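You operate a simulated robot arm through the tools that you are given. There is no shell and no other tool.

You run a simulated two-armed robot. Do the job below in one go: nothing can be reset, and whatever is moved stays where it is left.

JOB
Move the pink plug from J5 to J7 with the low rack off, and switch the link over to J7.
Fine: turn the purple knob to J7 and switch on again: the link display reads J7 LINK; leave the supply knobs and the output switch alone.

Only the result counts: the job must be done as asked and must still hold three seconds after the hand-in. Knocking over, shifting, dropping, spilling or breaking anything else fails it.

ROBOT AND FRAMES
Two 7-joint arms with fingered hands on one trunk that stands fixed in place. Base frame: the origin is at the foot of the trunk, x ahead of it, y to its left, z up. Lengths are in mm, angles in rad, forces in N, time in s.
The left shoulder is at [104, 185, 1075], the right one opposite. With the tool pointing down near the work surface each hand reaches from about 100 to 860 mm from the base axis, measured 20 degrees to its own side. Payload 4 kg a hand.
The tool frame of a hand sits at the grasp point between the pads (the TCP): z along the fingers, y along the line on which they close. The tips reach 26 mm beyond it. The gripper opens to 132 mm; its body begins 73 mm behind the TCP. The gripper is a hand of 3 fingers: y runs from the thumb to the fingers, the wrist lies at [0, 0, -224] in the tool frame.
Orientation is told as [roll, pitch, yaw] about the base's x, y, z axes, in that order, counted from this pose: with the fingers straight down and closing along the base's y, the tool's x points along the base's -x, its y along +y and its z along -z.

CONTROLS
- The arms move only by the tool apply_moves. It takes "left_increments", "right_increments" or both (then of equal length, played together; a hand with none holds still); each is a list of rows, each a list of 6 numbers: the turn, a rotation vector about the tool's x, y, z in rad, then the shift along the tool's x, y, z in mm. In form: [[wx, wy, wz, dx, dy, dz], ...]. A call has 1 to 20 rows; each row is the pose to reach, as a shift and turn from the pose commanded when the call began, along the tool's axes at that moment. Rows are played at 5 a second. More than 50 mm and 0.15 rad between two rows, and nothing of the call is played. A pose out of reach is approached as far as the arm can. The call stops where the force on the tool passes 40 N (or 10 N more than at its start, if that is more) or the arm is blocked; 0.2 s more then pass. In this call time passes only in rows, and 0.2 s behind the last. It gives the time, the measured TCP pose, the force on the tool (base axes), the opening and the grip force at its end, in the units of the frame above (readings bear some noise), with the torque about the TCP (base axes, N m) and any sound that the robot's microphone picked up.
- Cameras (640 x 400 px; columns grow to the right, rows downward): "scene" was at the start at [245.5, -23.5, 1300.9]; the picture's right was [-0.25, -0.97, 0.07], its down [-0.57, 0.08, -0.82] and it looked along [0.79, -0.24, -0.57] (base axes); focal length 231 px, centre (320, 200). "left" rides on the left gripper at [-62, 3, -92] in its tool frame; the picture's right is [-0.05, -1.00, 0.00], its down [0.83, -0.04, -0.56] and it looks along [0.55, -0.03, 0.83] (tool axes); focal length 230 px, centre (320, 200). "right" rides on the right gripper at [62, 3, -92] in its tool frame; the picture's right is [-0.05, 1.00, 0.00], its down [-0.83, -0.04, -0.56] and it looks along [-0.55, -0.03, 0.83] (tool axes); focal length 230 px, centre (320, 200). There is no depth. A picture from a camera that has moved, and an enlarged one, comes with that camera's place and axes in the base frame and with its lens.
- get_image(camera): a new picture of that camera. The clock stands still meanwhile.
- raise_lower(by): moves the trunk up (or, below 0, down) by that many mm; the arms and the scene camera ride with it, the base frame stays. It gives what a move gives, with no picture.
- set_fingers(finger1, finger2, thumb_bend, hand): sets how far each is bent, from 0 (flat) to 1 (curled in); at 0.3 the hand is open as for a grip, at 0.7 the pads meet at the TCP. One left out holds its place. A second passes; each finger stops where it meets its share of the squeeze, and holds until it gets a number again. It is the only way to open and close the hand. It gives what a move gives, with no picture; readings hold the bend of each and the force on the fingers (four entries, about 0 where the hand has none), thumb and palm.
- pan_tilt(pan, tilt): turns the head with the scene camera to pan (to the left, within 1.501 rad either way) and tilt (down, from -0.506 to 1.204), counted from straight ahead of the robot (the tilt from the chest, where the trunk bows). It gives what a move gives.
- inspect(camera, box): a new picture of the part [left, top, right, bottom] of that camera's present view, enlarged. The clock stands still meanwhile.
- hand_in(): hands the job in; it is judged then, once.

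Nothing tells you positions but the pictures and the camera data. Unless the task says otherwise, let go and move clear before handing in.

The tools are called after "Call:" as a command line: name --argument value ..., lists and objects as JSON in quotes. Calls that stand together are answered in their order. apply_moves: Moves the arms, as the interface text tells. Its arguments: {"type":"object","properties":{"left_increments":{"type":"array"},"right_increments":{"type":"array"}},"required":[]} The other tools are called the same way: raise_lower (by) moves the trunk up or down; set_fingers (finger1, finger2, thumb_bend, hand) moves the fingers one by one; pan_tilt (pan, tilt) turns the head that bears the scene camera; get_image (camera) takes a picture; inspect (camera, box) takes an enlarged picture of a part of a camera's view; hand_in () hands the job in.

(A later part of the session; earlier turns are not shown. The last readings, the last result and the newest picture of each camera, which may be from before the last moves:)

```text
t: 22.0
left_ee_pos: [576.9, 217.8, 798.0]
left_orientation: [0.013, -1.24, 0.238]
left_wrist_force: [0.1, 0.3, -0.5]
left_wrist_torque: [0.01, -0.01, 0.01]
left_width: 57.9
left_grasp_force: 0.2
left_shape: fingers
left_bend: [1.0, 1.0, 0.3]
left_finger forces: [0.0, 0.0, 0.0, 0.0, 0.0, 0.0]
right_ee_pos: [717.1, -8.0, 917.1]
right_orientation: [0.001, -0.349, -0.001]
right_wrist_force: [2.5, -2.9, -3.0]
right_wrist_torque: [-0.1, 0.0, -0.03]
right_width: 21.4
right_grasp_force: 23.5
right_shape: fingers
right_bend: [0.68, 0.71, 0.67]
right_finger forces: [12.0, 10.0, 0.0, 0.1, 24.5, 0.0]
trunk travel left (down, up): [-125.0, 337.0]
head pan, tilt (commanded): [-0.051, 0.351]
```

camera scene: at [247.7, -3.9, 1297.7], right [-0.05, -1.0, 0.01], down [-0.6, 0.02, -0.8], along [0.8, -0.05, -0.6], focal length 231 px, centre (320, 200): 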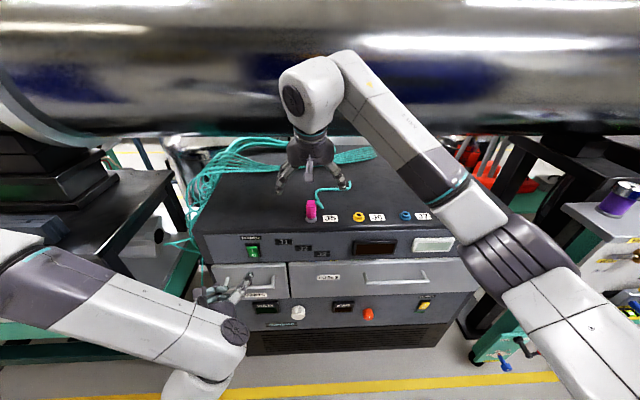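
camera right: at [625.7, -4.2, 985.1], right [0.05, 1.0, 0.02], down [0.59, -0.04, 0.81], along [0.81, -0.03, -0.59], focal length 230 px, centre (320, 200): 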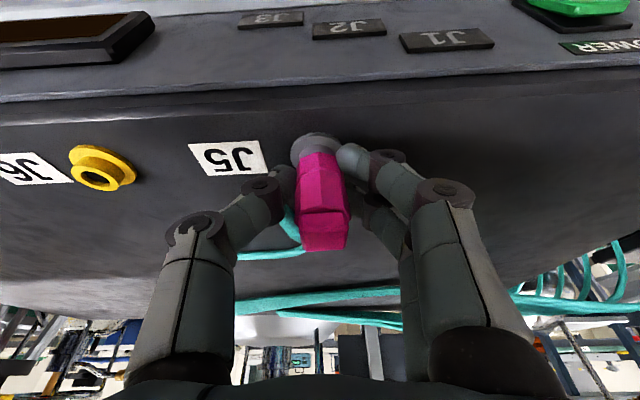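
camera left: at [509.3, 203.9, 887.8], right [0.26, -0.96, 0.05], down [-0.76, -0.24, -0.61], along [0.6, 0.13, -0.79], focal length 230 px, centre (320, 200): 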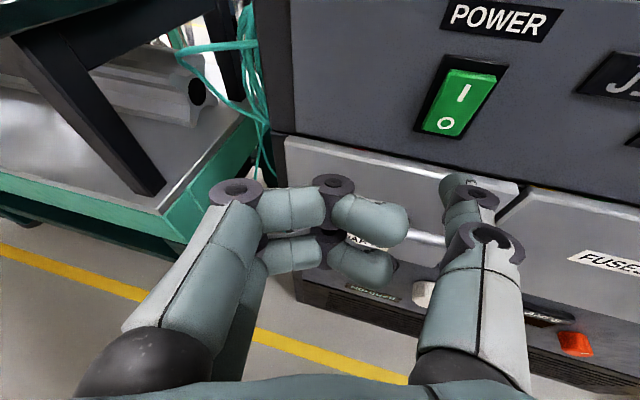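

Grip is now ~23 N. I'll pull the plug straight up.

Call:
apply_moves --right_increments '[[0, 0, 0, -1.0, 0, -2.8], [0, 0, 0, -2.1, 0, -5.6], [0, 0, 0, -3.4, 0, -9.4], [0, 0, 0, -5.1, 0, -14.1], [0, 0, 0, -8.6, 0, -23.5]]'

Call:
get_image --camera "right"

Call:
inspect --camera "scene" --box '[260, 140, 420, 240]'

```text
t: 23.2
left_ee_pos: [575.1, 218.5, 797.7]
left_orientation: [0.012, -1.24, 0.239]
left_wrist_force: [1.0, -0.1, 0.5]
left_wrist_torque: [-0.04, 0.0, -0.01]
left_width: 58.0
left_grasp_force: 0.1
left_shape: fingers
left_bend: [1.0, 1.0, 0.3]
left_finger forces: [0.0, 0.1, 0.1, 0.1, 0.0, 0.1]
right_ee_pos: [716.0, -8.7, 943.9]
right_orientation: [0.0, -0.352, 0.0]
right_wrist_force: [-0.3, 0.6, -0.6]
right_wrist_torque: [0.01, 0.01, -0.02]
right_width: 21.8
right_grasp_force: 24.3
right_shape: fingers
right_bend: [0.68, 0.71, 0.68]
right_finger forces: [13.2, 11.2, 0.0, 0.0, 23.2, 0.0]
trunk travel left (down, up): [-125.0, 337.0]
head pan, tilt (commanded): [-0.051, 0.351]
```

```text
taken
camera right: at [625.4, -3.9, 1010.9], right [0.05, 1.0, 0.02], down [0.59, -0.04, 0.81], along [0.81, -0.03, -0.59], focal length 230 px, centre (320, 200)
```

right: 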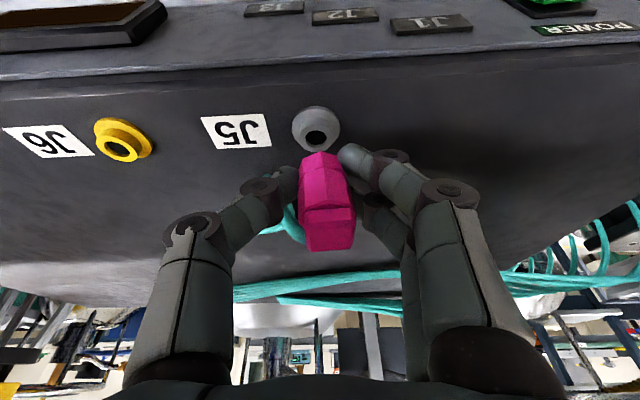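

```text
4.00 times, centred on (340, 190) of scene
camera zoom: at [247.1, -3.9, 1297.9], right [-0.05, -1.0, 0.01], down [-0.6, 0.02, -0.8], along [0.8, -0.05, -0.6], focal length 924 px, centre (240, 240)
```

zoom: 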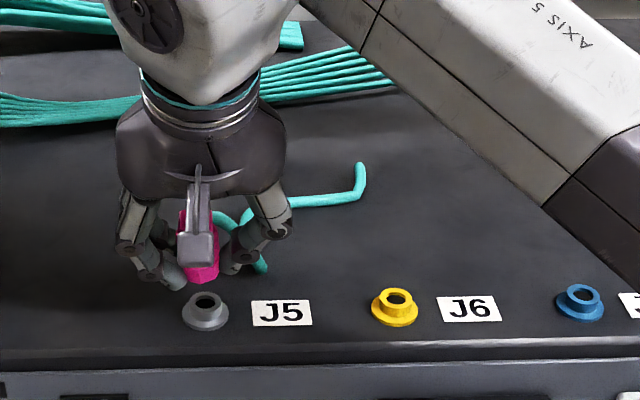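

The plug is out of J5 and firm in the hand. I'll zoom to see its underside and pin relative to the hole.

Call:
inspect --camera "right" --box '[256, 90, 384, 170]'

Call:
inspect --camera "scene" --box '[280, 180, 344, 220]'

```text
5.00 times, centred on (320, 130) of right
camera zoom: at [625.4, -3.9, 1010.9], right [0.05, 1.0, 0.02], down [0.59, -0.04, 0.81], along [0.81, -0.03, -0.59], focal length 1150 px, centre (320, 550)
```

zoom: 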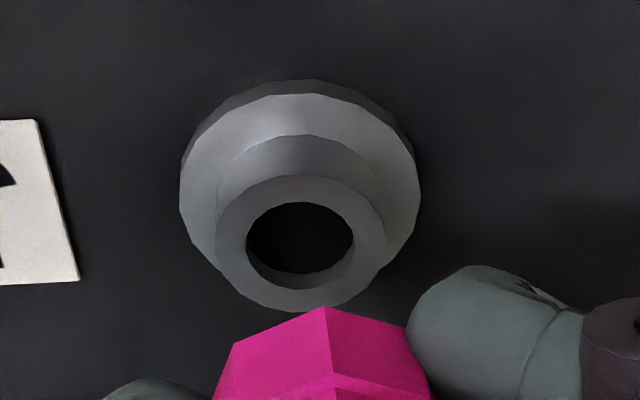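

```text
10.00 times, centred on (312, 200) of scene
camera zoom: at [247.1, -3.9, 1297.9], right [-0.05, -1.0, 0.01], down [-0.6, 0.02, -0.8], along [0.8, -0.05, -0.6], focal length 2310 px, centre (400, 200)
```

zoom: 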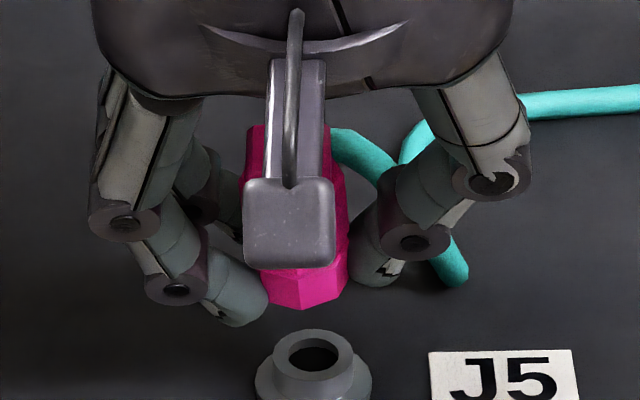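

No separate pin is visible from this angle; the plug's lower end will go onto the jack the same way it came off. I'll lift 40 mm more and carry it over to J7.

Call:
apply_moves --right_increments '[[0, 0, 0, -6.9, 0, -18.8], [0, 0, 0, -13.7, 0, -37.6], [0, 0, 0, -14, -30, -37.6], [0, 0, 0, -14.5, -65, -37.4], [0, 0, 0, -15, -100, -37.2], [0, 0, 0, -15.5, -135, -37], [0, 0, 0, -16, -170, -36.8], [0, 0, 0, -16.5, -205, -36.6], [0, 0, 0, -17, -235, -36.4], [0, 0, 0, -17.5, -262, -36.2]]'

Call:
get_image --camera "right"

Call:
pan_tilt --pan -0.3 --tilt 0.35

Call:
get_image --camera "scene"

```text
t: 25.4
left_ee_pos: [575.2, 217.7, 800.3]
left_orientation: [0.017, -1.241, 0.237]
left_wrist_force: [0.1, 0.2, 0.8]
left_wrist_torque: [0.02, 0.01, 0.03]
left_width: 58.0
left_grasp_force: 0.0
left_shape: fingers
left_bend: [1.0, 1.0, 0.3]
left_finger forces: [0.0, 0.0, 0.1, 0.0, 0.1, 0.0]
right_ee_pos: [719.7, -270.3, 983.1]
right_orientation: [0.002, -0.351, -0.002]
right_wrist_force: [0.0, 0.3, 0.1]
right_wrist_torque: [0.01, 0.01, 0.0]
right_width: 21.3
right_grasp_force: 22.8
right_shape: fingers
right_bend: [0.68, 0.71, 0.68]
right_finger forces: [13.2, 11.0, 0.1, 0.0, 23.1, 0.0]
trunk travel left (down, up): [-125.0, 337.0]
head pan, tilt (commanded): [-0.051, 0.351]
```

```text
taken
camera right: at [628.6, -267.2, 1050.0], right [0.05, 1.0, 0.02], down [0.59, -0.04, 0.81], along [0.81, -0.03, -0.59], focal length 230 px, centre (320, 200)
```

right: 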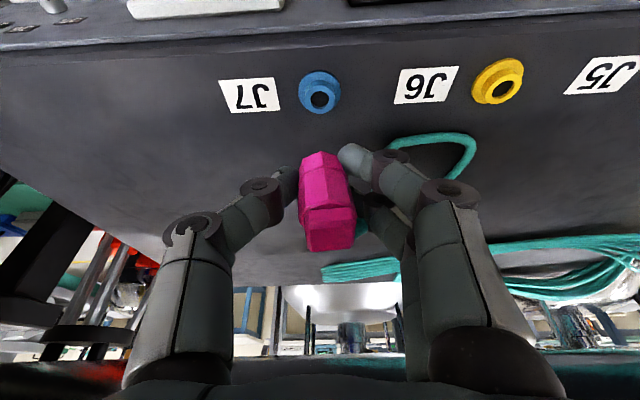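

```text
t: 26.2
left_ee_pos: [575.3, 217.6, 798.4]
left_orientation: [0.015, -1.242, 0.239]
left_wrist_force: [-1.4, -0.2, 0.4]
left_wrist_torque: [-0.01, -0.01, -0.04]
left_width: 58.0
left_grasp_force: 0.2
left_shape: fingers
left_bend: [1.0, 1.0, 0.3]
left_finger forces: [0.0, 0.0, 0.0, 0.0, 0.0, 0.0]
right_ee_pos: [720.2, -271.2, 982.1]
right_orientation: [-0.001, -0.351, -0.002]
right_wrist_force: [-1.5, 0.1, -0.5]
right_wrist_torque: [-0.02, -0.04, 0.04]
right_width: 22.0
right_grasp_force: 23.8
right_shape: fingers
right_bend: [0.68, 0.71, 0.68]
right_finger forces: [13.2, 11.0, 0.0, 0.1, 23.1, 0.0]
trunk travel left (down, up): [-125.0, 337.0]
head pan, tilt (commanded): [-0.3, 0.351]
```

```text
taken
camera scene: at [243.8, -26.9, 1298.8], right [-0.28, -0.96, 0.08], down [-0.58, 0.1, -0.81], along [0.76, -0.28, -0.59], focal length 231 px, centre (320, 200)
```

scene: 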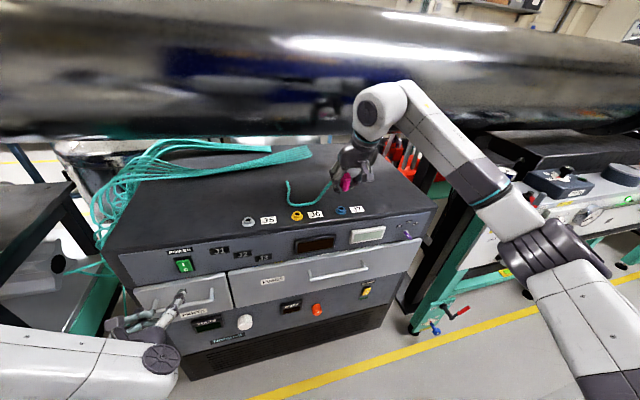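

The plug hangs over J7 with its tail trailing free. I'll zoom in on plug and J7 jack to align and to check the plug's tilt in the grip.

Call:
inspect --camera "right" --box '[240, 60, 400, 160]'

Call:
inspect --camera "right" --box '[240, 140, 400, 260]'

Call:
inspect --camera "scene" --box '[300, 130, 396, 220]'

```text
4.00 times, centred on (320, 110) of right
camera zoom: at [628.9, -266.1, 1049.8], right [0.05, 1.0, 0.02], down [0.59, -0.04, 0.81], along [0.81, -0.03, -0.59], focal length 920 px, centre (320, 560)
```

zoom: 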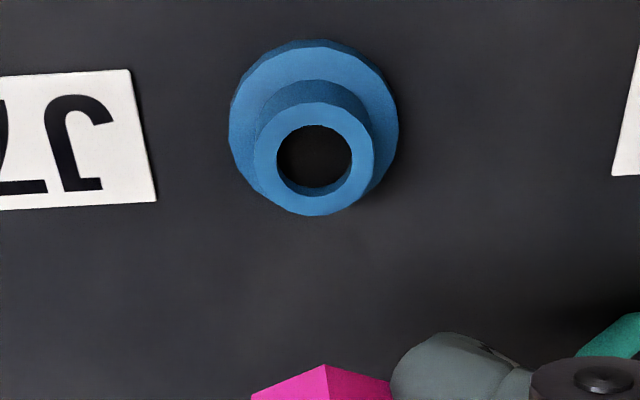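

```text
3.33 times, centred on (320, 200) of right
camera zoom: at [628.9, -266.1, 1049.8], right [0.05, 1.0, 0.02], down [0.59, -0.04, 0.81], along [0.81, -0.03, -0.59], focal length 767 px, centre (320, 200)
```

zoom: 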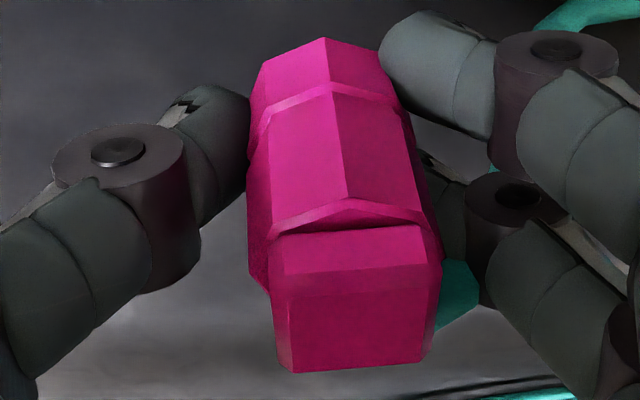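

```text
4.44 times, centred on (348, 175) of scene
camera zoom: at [243.8, -26.9, 1298.8], right [-0.28, -0.96, 0.08], down [-0.58, 0.1, -0.81], along [0.76, -0.28, -0.59], focal length 1027 px, centre (196, 311)
```

zoom: 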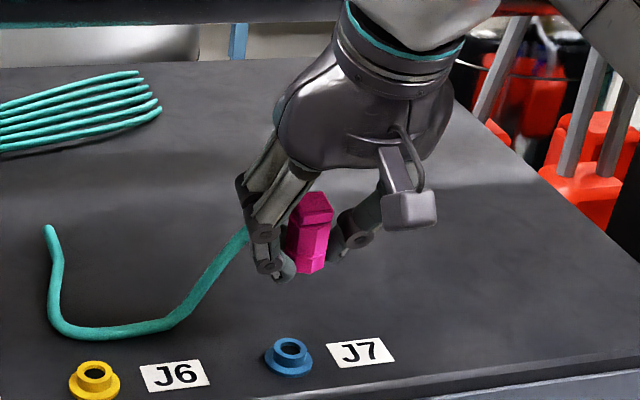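

The plug leans about 4–5° toward +y in the grip and its lower end is a few mm off the hole line. I'll counter-rotate the hand about base x by 0.08, shift by about (−4,−3), and descend 35 mm to re-check the alignment closely.

Call:
apply_moves --right_increments '[[-0.025, 0, 0.009, 5.3, -1, 10.5], [-0.05, 0, 0.018, 10.7, -2, 20.9], [-0.0752, 0, 0.0274, 16.0, -3, 31.4]]'

Call:
inspect --camera "right" --box '[240, 60, 400, 160]'

Call:
inspect --camera "right" --box '[240, 140, 400, 260]'

Call:
inspect --camera "scene" --box '[300, 150, 396, 220]'

```text
t: 27.0
left_ee_pos: [574.2, 217.8, 798.8]
left_orientation: [0.014, -1.241, 0.236]
left_wrist_force: [0.1, -0.3, 0.2]
left_wrist_torque: [-0.02, 0.02, -0.01]
left_width: 57.7
left_grasp_force: 0.2
left_shape: fingers
left_bend: [1.0, 1.0, 0.3]
left_finger forces: [0.0, 0.1, 0.0, 0.0, 0.0, 0.1]
right_ee_pos: [716.0, -274.0, 947.5]
right_orientation: [0.086, -0.351, -0.029]
right_wrist_force: [0.0, 0.2, -1.0]
right_wrist_torque: [-0.02, 0.01, -0.01]
right_width: 21.1
right_grasp_force: 23.4
right_shape: fingers
right_bend: [0.68, 0.71, 0.68]
right_finger forces: [13.3, 11.1, 0.2, 0.0, 23.0, 0.0]
trunk travel left (down, up): [-125.0, 337.0]
head pan, tilt (commanded): [-0.3, 0.351]
```

```text
4.00 times, centred on (320, 110) of right
camera zoom: at [625.3, -274.6, 1014.7], right [0.05, 0.99, 0.1], down [0.59, -0.11, 0.8], along [0.81, 0.02, -0.59], focal length 920 px, centre (320, 560)
```

zoom: 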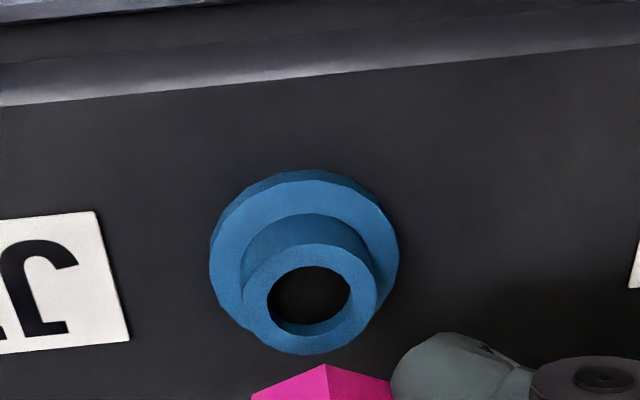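

```text
3.33 times, centred on (320, 200) of right
camera zoom: at [625.3, -274.6, 1014.7], right [0.05, 0.99, 0.1], down [0.59, -0.11, 0.8], along [0.81, 0.02, -0.59], focal length 767 px, centre (320, 200)
```

zoom: 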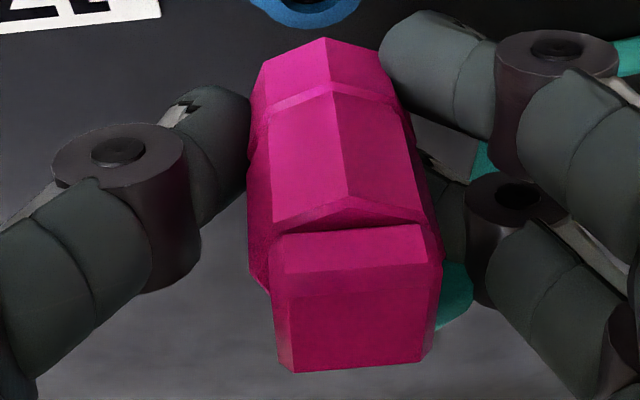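

```text
5.71 times, centred on (348, 185) of scene
camera zoom: at [244.0, -27.3, 1298.7], right [-0.28, -0.96, 0.08], down [-0.58, 0.1, -0.81], along [0.76, -0.28, -0.59], focal length 1320 px, centre (160, 286)
```

zoom: 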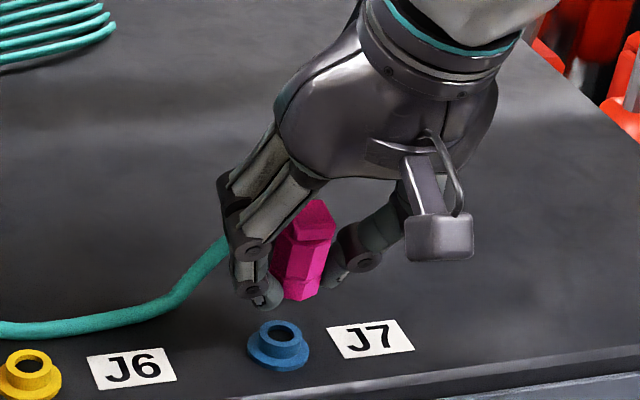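

The plug now hangs upright and its lower end lines up with the J7 hole to within about a millimetre. I'll descend 18 mm and check once more before inserting.

Call:
apply_moves --right_increments '[[0, 0, 0, 2.4, -0.7, 5.6], [0, 0, 0, 4.5, -1.2, 11.2], [0, 0, 0, 6.6, -1.7, 16.7]]'

Call:
inspect --camera "right" --box '[240, 90, 400, 190]'

Call:
inspect --camera "scene" --box '[308, 170, 372, 220]'

```text
t: 27.8
left_ee_pos: [575.7, 217.2, 799.0]
left_orientation: [0.014, -1.241, 0.238]
left_wrist_force: [-0.4, -0.3, -0.2]
left_wrist_torque: [0.0, -0.02, 0.03]
left_width: 57.8
left_grasp_force: 0.0
left_shape: fingers
left_bend: [1.0, 1.0, 0.3]
left_finger forces: [0.0, 0.0, 0.1, 0.1, 0.0, 0.0]
right_ee_pos: [715.1, -274.0, 931.5]
right_orientation: [0.086, -0.349, -0.031]
right_wrist_force: [-0.9, -0.7, -0.2]
right_wrist_torque: [0.03, -0.01, 0.0]
right_width: 21.6
right_grasp_force: 23.7
right_shape: fingers
right_bend: [0.68, 0.71, 0.68]
right_finger forces: [13.3, 11.1, 0.0, 0.1, 23.0, 0.0]
trunk travel left (down, up): [-125.0, 337.0]
head pan, tilt (commanded): [-0.3, 0.351]
```

```text
4.00 times, centred on (320, 140) of right
camera zoom: at [624.5, -274.8, 997.2], right [0.05, 0.99, 0.1], down [0.59, -0.11, 0.8], along [0.81, 0.02, -0.59], focal length 920 px, centre (320, 440)
```

zoom: 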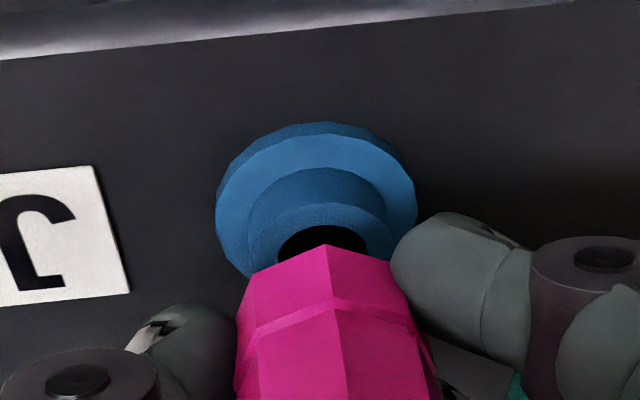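

```text
8.00 times, centred on (340, 195) of scene
camera zoom: at [243.9, -27.1, 1298.8], right [-0.28, -0.96, 0.08], down [-0.58, 0.1, -0.81], along [0.76, -0.28, -0.59], focal length 1848 px, centre (160, 240)
```

zoom: 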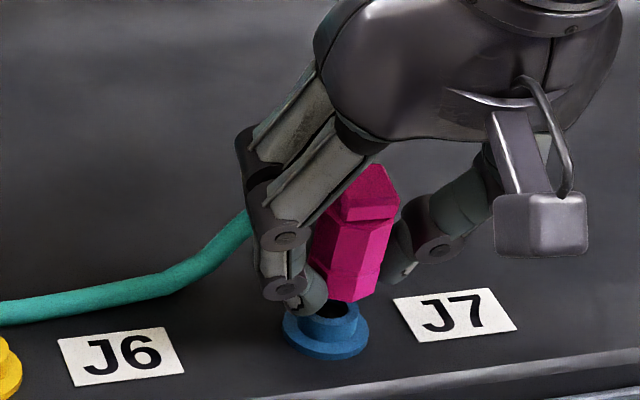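

From the hand camera it lines up, but the scene view suggests it may be a few mm to the right. I'll zoom in further from the scene camera to settle it.

Call:
inspect --camera "scene" --box '[328, 186, 360, 218]'

Call:
inspect --camera "right" --box '[280, 110, 360, 160]'

Call:
get_image --camera "left"

```text
12.50 times, centred on (344, 202) of scene
camera zoom: at [243.9, -27.1, 1298.8], right [-0.28, -0.96, 0.08], down [-0.58, 0.1, -0.81], along [0.76, -0.28, -0.59], focal length 2888 px, centre (20, 175)
```

zoom: 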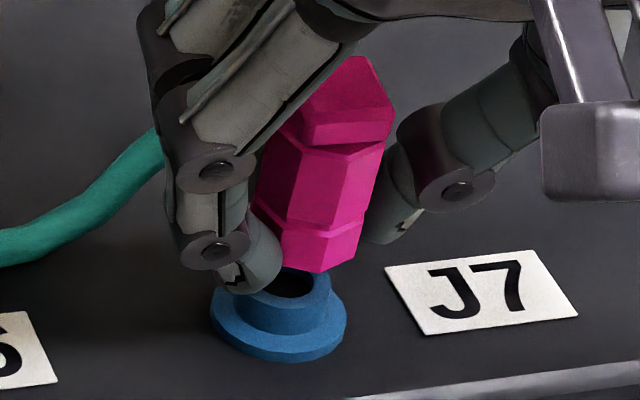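

```text
8.00 times, centred on (320, 135) of right
camera zoom: at [624.5, -274.8, 997.2], right [0.05, 0.99, 0.1], down [0.59, -0.11, 0.8], along [0.81, 0.02, -0.59], focal length 1841 px, centre (320, 720)
```

zoom: 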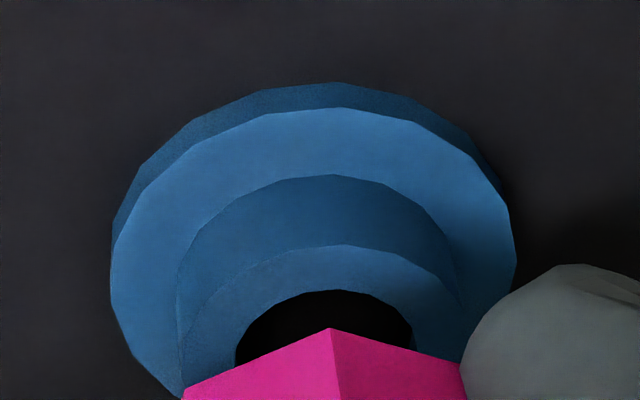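

```text
taken
camera left: at [509.5, 203.9, 887.4], right [0.26, -0.96, 0.04], down [-0.76, -0.24, -0.61], along [0.59, 0.13, -0.79], focal length 230 px, centre (320, 200)
```

left: 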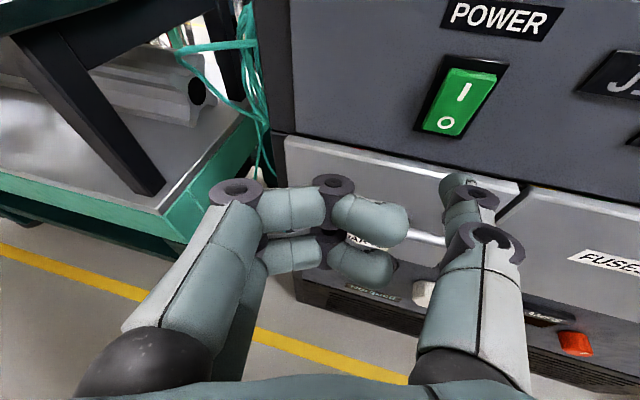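

Combining both views, the plug seems roughly 2 mm too far right and 1–2 mm too near. I'll nudge it by about (+1.5, +1.8) and look again.

Call:
apply_moves --right_increments '[[0, 0, 0, -1.4, 1.8, 0.65]]'

Call:
inspect --camera "scene" --box '[328, 186, 360, 218]'

Call:
inspect --camera "right" --box '[270, 105, 374, 170]'

```text
t: 28.2
left_ee_pos: [576.3, 218.1, 799.0]
left_orientation: [0.014, -1.241, 0.238]
left_wrist_force: [-0.4, -0.8, -0.4]
left_wrist_torque: [0.02, 0.01, -0.01]
left_width: 57.9
left_grasp_force: 0.1
left_shape: fingers
left_bend: [1.0, 1.0, 0.3]
left_finger forces: [0.0, 0.0, 0.1, 0.0, 0.0, 0.1]
right_ee_pos: [718.1, -272.5, 930.1]
right_orientation: [0.084, -0.35, -0.03]
right_wrist_force: [0.8, -0.3, -0.4]
right_wrist_torque: [0.01, 0.0, -0.01]
right_width: 21.2
right_grasp_force: 23.5
right_shape: fingers
right_bend: [0.68, 0.71, 0.68]
right_finger forces: [13.3, 11.2, 0.0, 0.0, 23.0, 0.0]
trunk travel left (down, up): [-125.0, 337.0]
head pan, tilt (commanded): [-0.3, 0.351]
```

```text
12.50 times, centred on (344, 202) of scene
camera zoom: at [243.9, -26.9, 1298.8], right [-0.28, -0.96, 0.08], down [-0.58, 0.1, -0.81], along [0.76, -0.28, -0.59], focal length 2888 px, centre (20, 175)
```

zoom: 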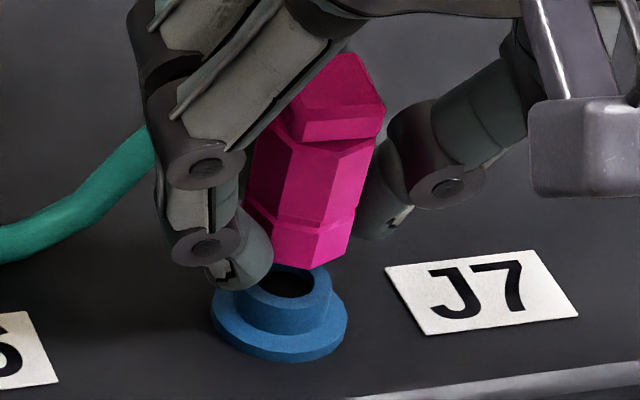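

```text
6.15 times, centred on (322, 138) of right
camera zoom: at [626.3, -273.0, 997.1], right [0.05, 0.99, 0.1], down [0.59, -0.11, 0.8], along [0.81, 0.02, -0.59], focal length 1416 px, centre (308, 585)
```

zoom: 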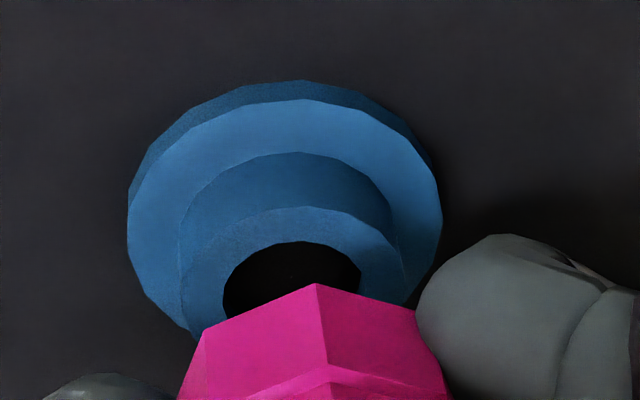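

Both views now agree to about 1 mm. I'll lower the plug gently onto J7 in small steps and watch the force.

Call:
apply_moves --right_increments '[[0, 0, 0, 0.7, -0.2, 1.9], [0, 0, 0, 1.4, -0.3, 3.7], [0, 0, 0, 2.1, -0.5, 5.6], [0, 0, 0, 2.7, -0.6, 7.5], [0, 0, 0, 3.1, -0.7, 8.4]]'

Call:
inspect --camera "scene" --box '[328, 186, 360, 218]'

Call:
inspect --camera "right" --box '[270, 105, 374, 170]'

```text
t: 29.4
left_ee_pos: [575.8, 218.1, 800.0]
left_orientation: [0.014, -1.241, 0.237]
left_wrist_force: [0.6, 0.8, 0.0]
left_wrist_torque: [0.01, 0.0, 0.04]
left_width: 57.8
left_grasp_force: 0.1
left_shape: fingers
left_bend: [1.0, 1.0, 0.3]
left_finger forces: [0.0, 0.0, 0.1, 0.0, 0.0, 0.0]
right_ee_pos: [715.7, -272.1, 920.0]
right_orientation: [0.084, -0.35, -0.029]
right_wrist_force: [0.3, -0.7, -0.4]
right_wrist_torque: [-0.03, -0.01, 0.0]
right_width: 21.4
right_grasp_force: 24.1
right_shape: fingers
right_bend: [0.68, 0.71, 0.68]
right_finger forces: [13.4, 11.2, 0.1, 0.1, 23.0, 0.0]
trunk travel left (down, up): [-125.0, 337.0]
head pan, tilt (commanded): [-0.3, 0.351]
```

```text
12.50 times, centred on (344, 202) of scene
camera zoom: at [243.8, -27.0, 1298.8], right [-0.28, -0.96, 0.08], down [-0.58, 0.1, -0.81], along [0.76, -0.28, -0.58], focal length 2888 px, centre (20, 175)
```

zoom: 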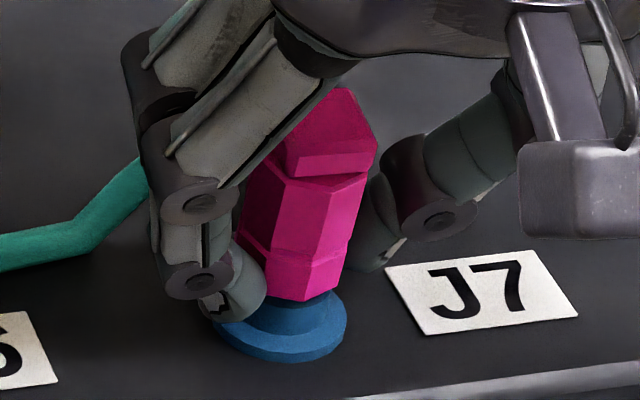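

```text
6.15 times, centred on (322, 138) of right
camera zoom: at [626.2, -272.9, 987.8], right [0.05, 0.99, 0.1], down [0.59, -0.11, 0.8], along [0.81, 0.02, -0.59], focal length 1416 px, centre (308, 585)
```

zoom: 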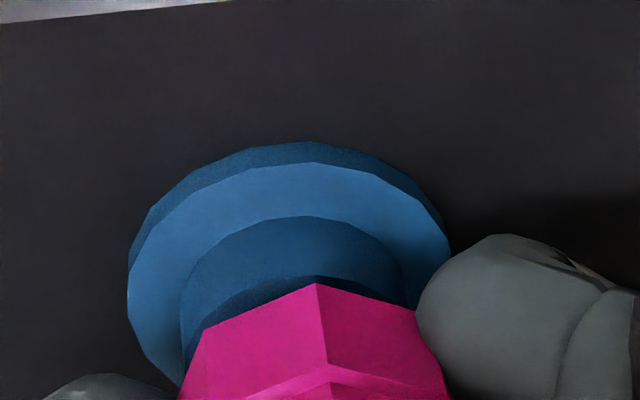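

No contact force yet and it's about 2–3 mm above seating. I'll continue down in 1 mm steps.

Call:
apply_moves --right_increments '[[0, 0, 0, 0.34, -0.08, 0.94], [0, 0, 0, 0.68, -0.16, 1.87], [0, 0, 0, 1.03, -0.24, 2.81], [0, 0, 0, 1.37, -0.32, 3.75]]'

Call:
inspect --camera "scene" --box '[328, 186, 360, 218]'

Call:
inspect --camera "right" --box '[270, 105, 374, 170]'

```text
t: 30.4
left_ee_pos: [574.9, 218.0, 800.2]
left_orientation: [0.014, -1.239, 0.236]
left_wrist_force: [0.1, -1.2, -0.6]
left_wrist_torque: [0.0, -0.01, -0.03]
left_width: 57.8
left_grasp_force: 0.0
left_shape: fingers
left_bend: [1.0, 1.0, 0.3]
left_finger forces: [0.0, 0.0, 0.0, 0.0, 0.1, 0.0]
right_ee_pos: [716.9, -272.7, 916.7]
right_orientation: [0.085, -0.348, -0.031]
right_wrist_force: [1.0, -1.3, -0.7]
right_wrist_torque: [0.0, 0.02, 0.03]
right_width: 21.8
right_grasp_force: 24.2
right_shape: fingers
right_bend: [0.68, 0.71, 0.68]
right_finger forces: [12.8, 11.3, 0.0, 0.1, 23.7, 0.1]
trunk travel left (down, up): [-125.0, 337.0]
head pan, tilt (commanded): [-0.3, 0.351]
```

```text
12.50 times, centred on (344, 202) of scene
camera zoom: at [243.9, -27.2, 1298.8], right [-0.28, -0.96, 0.08], down [-0.58, 0.1, -0.81], along [0.76, -0.28, -0.59], focal length 2888 px, centre (20, 175)
```

zoom: 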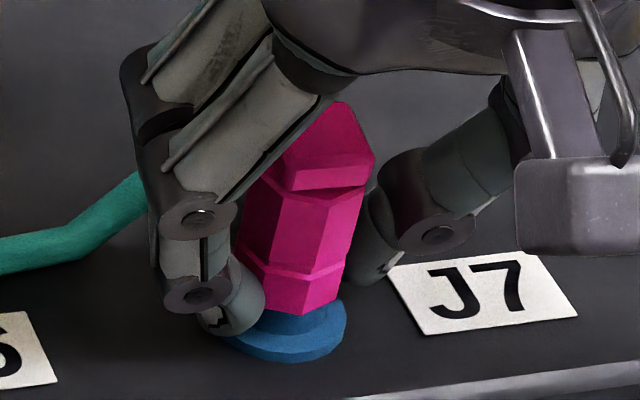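

```text
6.15 times, centred on (322, 138) of right
camera zoom: at [626.3, -273.1, 983.8], right [0.05, 0.99, 0.1], down [0.59, -0.11, 0.8], along [0.81, 0.02, -0.59], focal length 1416 px, centre (308, 585)
```

zoom: 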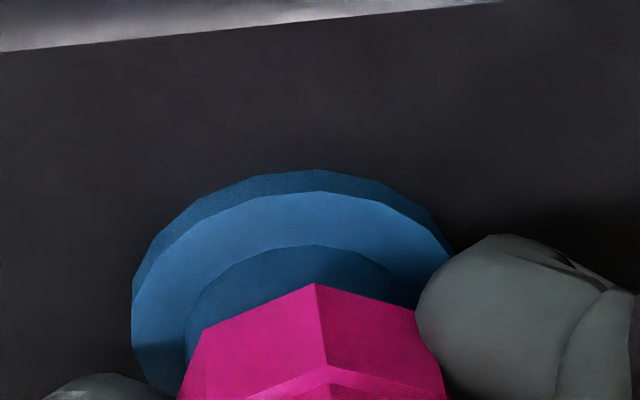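

Height now matches how the plug sat in J5 (same flange/plug rows). I'll press 2–3 mm further to feel whether it is fully seated.

Call:
apply_moves --right_increments '[[0, 0, 0, 0.34, -0.08, 0.94], [0, 0, 0, 0.68, -0.16, 1.87], [0, 0, 0, 1.03, -0.24, 2.81]]'

Call:
inspect --camera "scene" --box '[328, 186, 360, 218]'

Call:
get_image --camera "right"

```text
t: 31.2
left_ee_pos: [574.9, 217.4, 800.6]
left_orientation: [0.013, -1.24, 0.24]
left_wrist_force: [0.5, 0.0, 0.1]
left_wrist_torque: [-0.02, 0.02, 0.01]
left_width: 57.8
left_grasp_force: 0.0
left_shape: fingers
left_bend: [1.0, 1.0, 0.3]
left_finger forces: [0.1, 0.0, 0.0, 0.0, 0.1, 0.1]
right_ee_pos: [716.1, -271.3, 916.2]
right_orientation: [0.085, -0.352, -0.032]
right_wrist_force: [2.1, -2.2, 7.7]
right_wrist_torque: [-0.03, 0.05, -0.05]
right_width: 21.7
right_grasp_force: 26.8
right_shape: fingers
right_bend: [0.69, 0.71, 0.68]
right_finger forces: [13.9, 13.2, 0.0, 0.0, 25.8, 0.1]
trunk travel left (down, up): [-125.0, 337.0]
head pan, tilt (commanded): [-0.3, 0.351]
```

```text
12.50 times, centred on (344, 202) of scene
camera zoom: at [243.0, -26.9, 1299.2], right [-0.28, -0.96, 0.08], down [-0.58, 0.1, -0.81], along [0.76, -0.28, -0.58], focal length 2888 px, centre (20, 175)
```

zoom: 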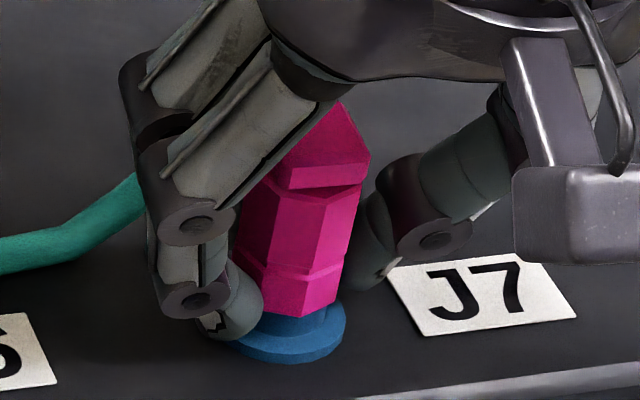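

```text
taken
camera right: at [626.0, -273.0, 982.5], right [0.05, 0.99, 0.1], down [0.59, -0.11, 0.8], along [0.81, 0.02, -0.59], focal length 230 px, centre (320, 200)
```

right: 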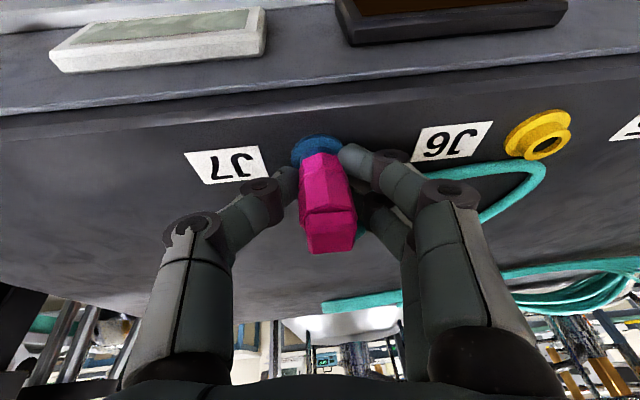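

Contact at 8 N right at the J5 seating height – the plug appears seated. I'll press slightly more to ensure it's home, then relax.

Call:
apply_moves --right_increments '[[0, 0, 0, 0.34, -0.08, 0.94], [0, 0, 0, 0.68, -0.16, 1.87], [0, 0, 0, 1.03, -0.24, 2.81]]'

Call:
inspect --camera "scene" --box '[328, 186, 360, 218]'

Call:
inspect --camera "right" --box '[270, 105, 374, 170]'

```text
t: 32.0
left_ee_pos: [575.0, 218.4, 800.4]
left_orientation: [0.011, -1.244, 0.242]
left_wrist_force: [-0.5, 0.0, -1.4]
left_wrist_torque: [-0.01, 0.03, -0.01]
left_width: 58.3
left_grasp_force: 0.0
left_shape: fingers
left_bend: [1.0, 1.0, 0.3]
left_finger forces: [0.1, 0.1, 0.0, 0.1, 0.0, 0.0]
right_ee_pos: [717.7, -271.1, 913.1]
right_orientation: [0.085, -0.353, -0.03]
right_wrist_force: [7.3, -3.8, 19.6]
right_wrist_torque: [0.0, -0.04, -0.05]
right_width: 21.2
right_grasp_force: 29.7
right_shape: fingers
right_bend: [0.7, 0.71, 0.68]
right_finger forces: [15.2, 15.6, 0.0, 0.0, 29.0, 0.0]
trunk travel left (down, up): [-125.0, 337.0]
head pan, tilt (commanded): [-0.3, 0.351]
```

```text
12.50 times, centred on (344, 202) of scene
camera zoom: at [242.3, -26.5, 1299.4], right [-0.28, -0.96, 0.08], down [-0.58, 0.1, -0.81], along [0.76, -0.28, -0.58], focal length 2888 px, centre (20, 175)
```

zoom: 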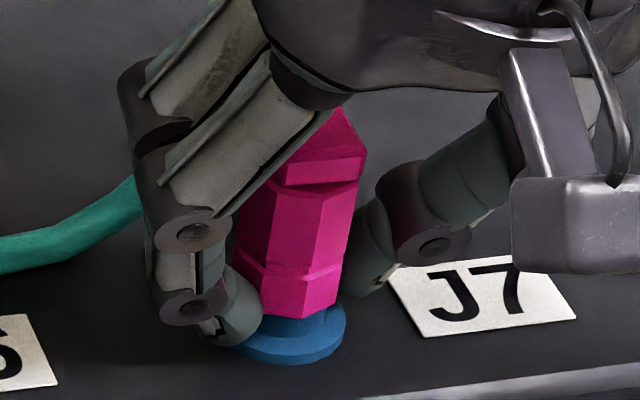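

```text
6.15 times, centred on (322, 138) of right
camera zoom: at [625.8, -272.8, 980.6], right [0.05, 0.99, 0.1], down [0.58, -0.11, 0.8], along [0.81, 0.02, -0.59], focal length 1416 px, centre (308, 585)
```

zoom: 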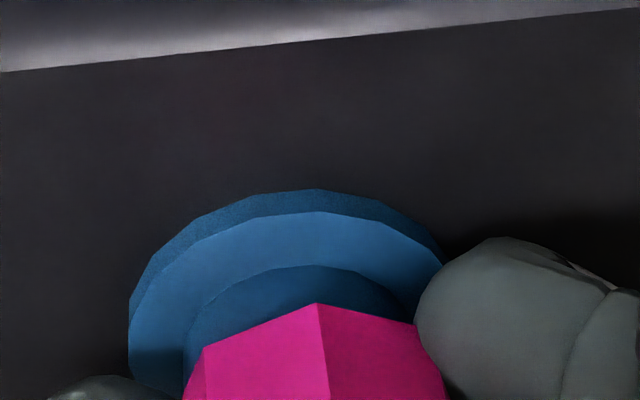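

The hand slid slightly down the plug under 20 N, so the plug is bottomed in J7, at the same height above the flange as it was in J5. I'll relax the downward push and open the hand.

Call:
apply_moves --right_increments '[[0, 0, 0, -0.5, 0.1, -1.4], [0, 0, 0, -1.2, 0.3, -3.3]]'

Call:
set_fingers --hand "right" --finger1 0.55 --finger2 0.55 --thumb_bend 0.55

Call:
set_fingers --hand "right" --finger1 0.3 --finger2 0.3 --thumb_bend 0.3

Call:
get_image --camera "right"

Call:
inspect --camera "scene" --box '[312, 170, 376, 220]'

```text
t: 32.6
left_ee_pos: [576.2, 217.9, 799.0]
left_orientation: [0.011, -1.241, 0.239]
left_wrist_force: [-0.4, 0.8, -0.1]
left_wrist_torque: [-0.02, 0.02, -0.01]
left_width: 58.0
left_grasp_force: 0.0
left_shape: fingers
left_bend: [1.0, 1.0, 0.3]
left_finger forces: [0.0, 0.0, 0.0, 0.0, 0.1, 0.0]
right_ee_pos: [717.3, -270.8, 915.2]
right_orientation: [0.085, -0.349, -0.031]
right_wrist_force: [6.8, -3.3, 14.0]
right_wrist_torque: [-0.03, -0.11, -0.02]
right_width: 21.4
right_grasp_force: 28.4
right_shape: fingers
right_bend: [0.7, 0.71, 0.68]
right_finger forces: [14.6, 14.7, 0.0, 0.0, 28.0, 0.1]
trunk travel left (down, up): [-125.0, 337.0]
head pan, tilt (commanded): [-0.3, 0.351]
```

```text
t: 33.6
left_ee_pos: [575.4, 217.9, 800.9]
left_orientation: [0.012, -1.24, 0.239]
left_wrist_force: [-1.0, 0.1, -0.5]
left_wrist_torque: [0.0, 0.04, -0.01]
left_width: 57.9
left_grasp_force: 0.0
left_shape: fingers
left_bend: [1.0, 1.0, 0.3]
left_finger forces: [0.0, 0.1, 0.1, 0.0, 0.0, 0.0]
right_ee_pos: [716.7, -271.3, 915.5]
right_orientation: [0.084, -0.349, -0.03]
right_wrist_force: [-0.8, 2.5, 5.0]
right_wrist_torque: [-0.11, -0.03, 0.0]
right_width: 45.4
right_grasp_force: 2.2
right_shape: fingers
right_bend: [0.55, 0.55, 0.57]
right_finger forces: [0.1, 0.1, 0.0, 0.1, 5.1, 0.1]
trunk travel left (down, up): [-125.0, 337.0]
head pan, tilt (commanded): [-0.3, 0.351]
```

```text
t: 34.6
left_ee_pos: [575.4, 217.2, 798.1]
left_orientation: [0.014, -1.24, 0.24]
left_wrist_force: [-0.3, 0.7, 0.0]
left_wrist_torque: [0.0, -0.01, -0.02]
left_width: 58.0
left_grasp_force: 0.1
left_shape: fingers
left_bend: [1.0, 1.0, 0.3]
left_finger forces: [0.0, 0.1, 0.1, 0.1, 0.0, 0.0]
right_ee_pos: [716.9, -271.8, 914.5]
right_orientation: [0.085, -0.35, -0.03]
right_wrist_force: [-0.4, -0.1, 0.0]
right_wrist_torque: [-0.03, -0.02, 0.03]
right_width: 134.0
right_grasp_force: 0.1
right_shape: fingers
right_bend: [0.3, 0.3, 0.3]
right_finger forces: [0.1, 0.0, 0.0, 0.0, 0.0, 0.0]
trunk travel left (down, up): [-125.0, 337.0]
head pan, tilt (commanded): [-0.3, 0.351]
```

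```text
taken
camera right: at [626.2, -272.7, 981.6], right [0.05, 0.99, 0.1], down [0.59, -0.11, 0.8], along [0.81, 0.02, -0.59], focal length 230 px, centre (320, 200)
```

right: 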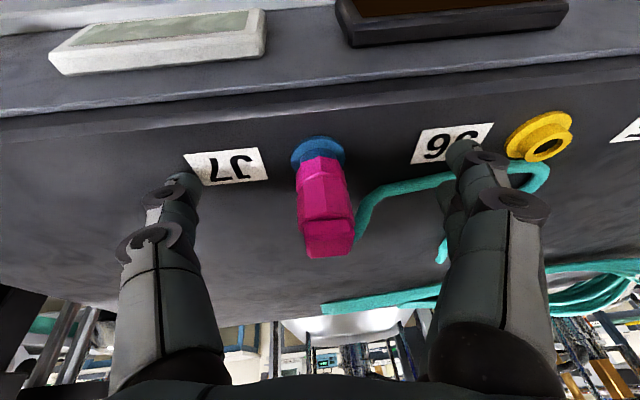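

```text
8.00 times, centred on (344, 195) of scene
camera zoom: at [243.8, -27.0, 1298.8], right [-0.28, -0.96, 0.08], down [-0.58, 0.1, -0.81], along [0.76, -0.28, -0.58], focal length 1848 px, centre (128, 240)
```

zoom: 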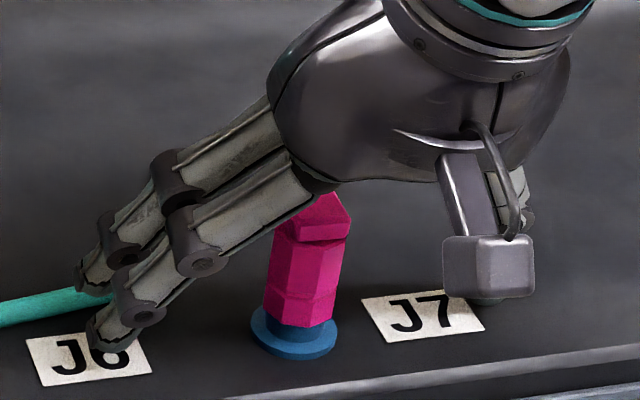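

The plug stands upright in J7, released. Before lifting away I'll check that the tail isn't hooked on the fingers.

Call:
inspect --camera "right" --box '[330, 120, 570, 270]'

Call:
inspect --camera "scene" --box '[288, 180, 352, 220]'

```text
2.67 times, centred on (450, 195) of right
camera zoom: at [626.2, -272.7, 981.6], right [0.05, 0.99, 0.1], down [0.59, -0.11, 0.8], along [0.81, 0.02, -0.59], focal length 614 px, centre (-27, 213)
```

zoom: 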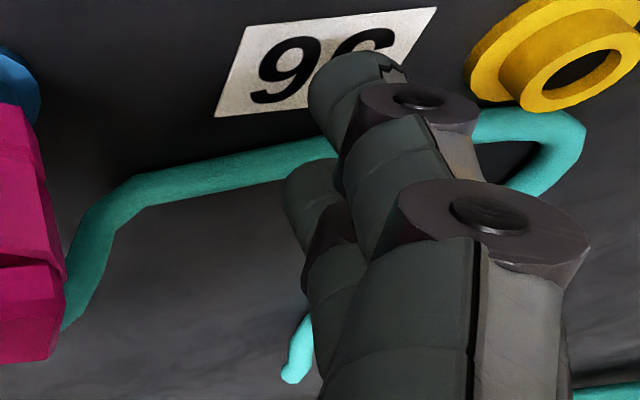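

```text
10.00 times, centred on (320, 200) of scene
camera zoom: at [243.8, -27.0, 1298.8], right [-0.28, -0.96, 0.08], down [-0.58, 0.1, -0.81], along [0.76, -0.28, -0.58], focal length 2310 px, centre (320, 200)
```

zoom: 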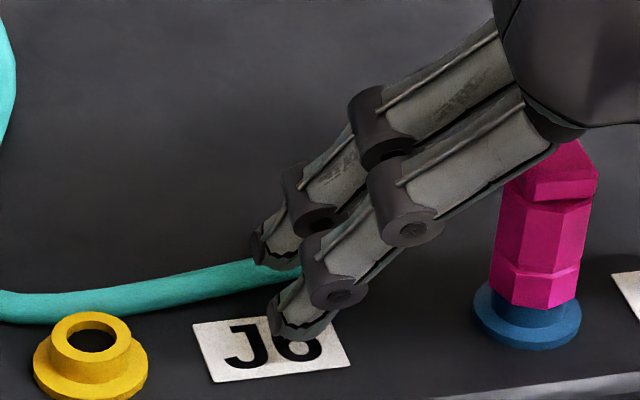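

The tail runs low between the two fingers, not over them, so lifting straight up is free. I'll rise slowly 20 mm and check, then continue.

Call:
apply_moves --right_increments '[[0, 0, 0, -1.7, 0.4, -4.7], [0, 0, 0, -3.4, 0.8, -9.4], [0, 0, 0, -6.8, 1.6, -18.7], [0, 0, 0, -10.3, 2.4, -28.1]]'

Call:
get_image --camera "right"

Call:
inspect --camera "scene" --box '[288, 170, 368, 220]'

```text
t: 35.6
left_ee_pos: [575.1, 218.1, 798.9]
left_orientation: [0.012, -1.241, 0.24]
left_wrist_force: [0.9, -0.6, 0.7]
left_wrist_torque: [0.02, 0.01, -0.02]
left_width: 57.7
left_grasp_force: 0.0
left_shape: fingers
left_bend: [1.0, 1.0, 0.3]
left_finger forces: [0.0, 0.1, 0.0, 0.0, 0.1, 0.0]
right_ee_pos: [717.2, -272.1, 944.7]
right_orientation: [0.087, -0.348, -0.03]
right_wrist_force: [-0.3, 0.6, -0.3]
right_wrist_torque: [-0.01, 0.02, 0.01]
right_width: 133.8
right_grasp_force: 0.1
right_shape: fingers
right_bend: [0.3, 0.3, 0.3]
right_finger forces: [0.0, 0.0, 0.0, 0.0, 0.0, 0.1]
trunk travel left (down, up): [-125.0, 337.0]
head pan, tilt (commanded): [-0.3, 0.351]
```

```text
taken
camera right: at [626.1, -272.3, 1011.7], right [0.05, 0.99, 0.1], down [0.59, -0.11, 0.8], along [0.81, 0.02, -0.59], focal length 230 px, centre (320, 200)
```

right: 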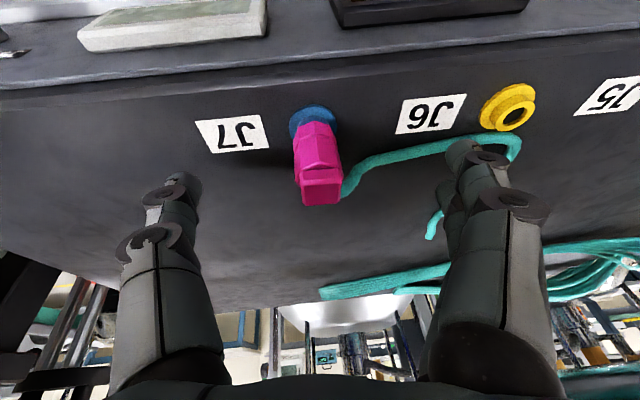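

```text
8.00 times, centred on (328, 195) of scene
camera zoom: at [243.6, -26.9, 1298.9], right [-0.28, -0.96, 0.08], down [-0.58, 0.1, -0.81], along [0.76, -0.28, -0.58], focal length 1848 px, centre (256, 240)
```

zoom: 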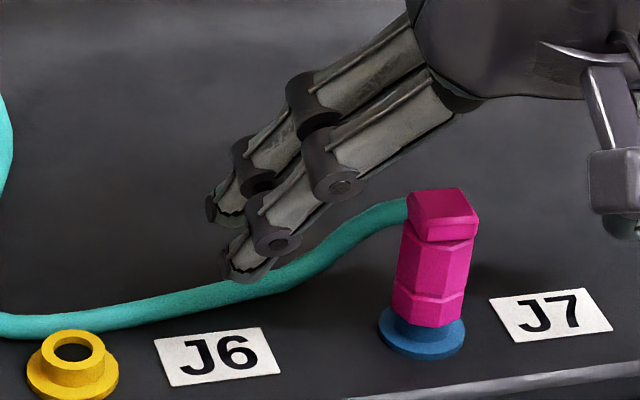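

The plug is seated and free of the hand. I'll lift the hand clear and undo the small roll.

Call:
apply_moves --right_increments '[[0, 0, 0, -10.3, 2.4, -28.1], [0.025, 0, -0.009, -18, 4, -48], [0.05, 0, -0.018, -22.2, 5.2, -60.9], [0.0752, 0, -0.0274, -24, 5.6, -65.5]]'

Call:
apply_moves --right_increments '[[0, -0.06, 0, 21.7, -20, -7], [0, -0.12, 0, 43.4, -40, -14], [0, -0.18, 0, 65, -60, -21], [0, -0.24, 0, 86.6, -80, -28], [0, -0.3, 0, 108, -100, -35], [0, -0.36, 0, 130, -120, -42], [0, -0.42, 0, 152, -140, -49], [0, -0.48, 0, 173, -160, -56], [0, -0.54, 0, 195, -175, -63], [0, -0.61, 0, 210, -190, -68]]'

Call:
get_image --camera "right"

Call:
pan_tilt --pan -0.5 --tilt 0.4

Call:
get_image --camera "scene"

```text
t: 36.6
left_ee_pos: [576.1, 218.2, 798.6]
left_orientation: [0.013, -1.242, 0.239]
left_wrist_force: [0.5, -0.4, -0.2]
left_wrist_torque: [-0.01, 0.01, 0.01]
left_width: 58.1
left_grasp_force: 0.0
left_shape: fingers
left_bend: [1.0, 1.0, 0.3]
left_finger forces: [0.0, 0.0, 0.0, 0.1, 0.1, 0.1]
right_ee_pos: [718.0, -271.7, 1014.8]
right_orientation: [0.0, -0.348, -0.003]
right_wrist_force: [0.6, -0.6, 0.5]
right_wrist_torque: [0.03, 0.02, -0.02]
right_width: 134.2
right_grasp_force: 0.0
right_shape: fingers
right_bend: [0.3, 0.3, 0.3]
right_finger forces: [0.0, 0.1, 0.0, 0.0, 0.0, 0.1]
trunk travel left (down, up): [-125.0, 337.0]
head pan, tilt (commanded): [-0.3, 0.351]
```

```text
t: 38.8
left_ee_pos: [576.1, 218.7, 800.0]
left_orientation: [0.015, -1.242, 0.239]
left_wrist_force: [1.1, -0.1, -0.6]
left_wrist_torque: [-0.01, 0.03, -0.02]
left_width: 57.8
left_grasp_force: 0.0
left_shape: fingers
left_bend: [1.0, 1.0, 0.3]
left_finger forces: [0.0, 0.1, 0.1, 0.0, 0.0, 0.0]
right_ee_pos: [496.3, -462.6, 1007.1]
right_orientation: [0.001, -0.961, -0.001]
right_wrist_force: [0.4, 0.1, -0.3]
right_wrist_torque: [0.0, 0.0, 0.02]
right_width: 134.3
right_grasp_force: 0.0
right_shape: fingers
right_bend: [0.3, 0.3, 0.3]
right_finger forces: [0.0, 0.0, 0.0, 0.1, 0.0, 0.0]
trunk travel left (down, up): [-125.0, 337.0]
head pan, tilt (commanded): [-0.3, 0.351]
```

```text
taken
camera right: at [383.2, -457.7, 1010.4], right [0.03, 1.0, 0.04], down [0.02, -0.04, 1.0], along [1.0, -0.03, -0.02], focal length 230 px, centre (320, 200)
```

right: 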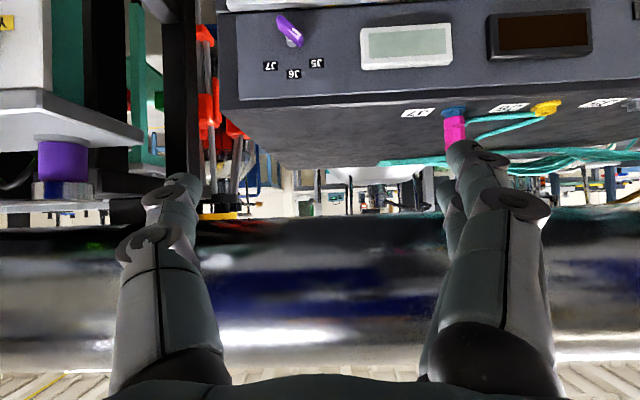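

```text
t: 39.5
left_ee_pos: [576.1, 217.5, 799.3]
left_orientation: [0.015, -1.24, 0.239]
left_wrist_force: [0.1, 0.9, -0.4]
left_wrist_torque: [-0.03, 0.0, 0.01]
left_width: 58.0
left_grasp_force: 0.1
left_shape: fingers
left_bend: [1.0, 1.0, 0.3]
left_finger forces: [0.0, 0.0, 0.0, 0.1, 0.0, 0.0]
right_ee_pos: [497.5, -461.6, 1006.2]
right_orientation: [0.0, -0.96, -0.001]
right_wrist_force: [0.7, -0.5, 0.4]
right_wrist_torque: [0.0, 0.0, 0.0]
right_width: 133.9
right_grasp_force: 0.1
right_shape: fingers
right_bend: [0.3, 0.3, 0.3]
right_finger forces: [0.0, 0.0, 0.0, 0.1, 0.0, 0.1]
trunk travel left (down, up): [-125.0, 337.0]
head pan, tilt (commanded): [-0.499, 0.4]
```

```text
taken
camera scene: at [235.1, -43.7, 1296.6], right [-0.46, -0.88, 0.14], down [-0.59, 0.19, -0.79], along [0.66, -0.44, -0.6], focal length 231 px, centre (320, 200)
```

scene: 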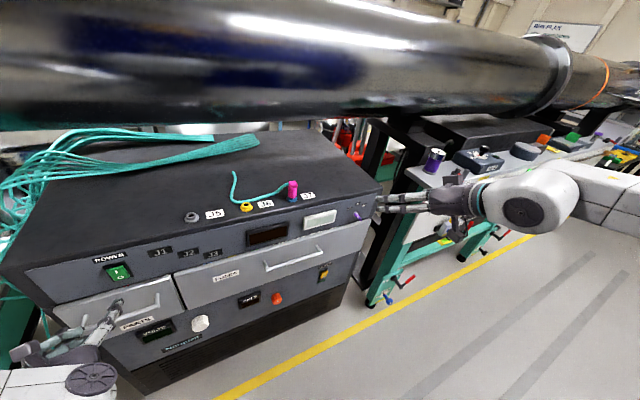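

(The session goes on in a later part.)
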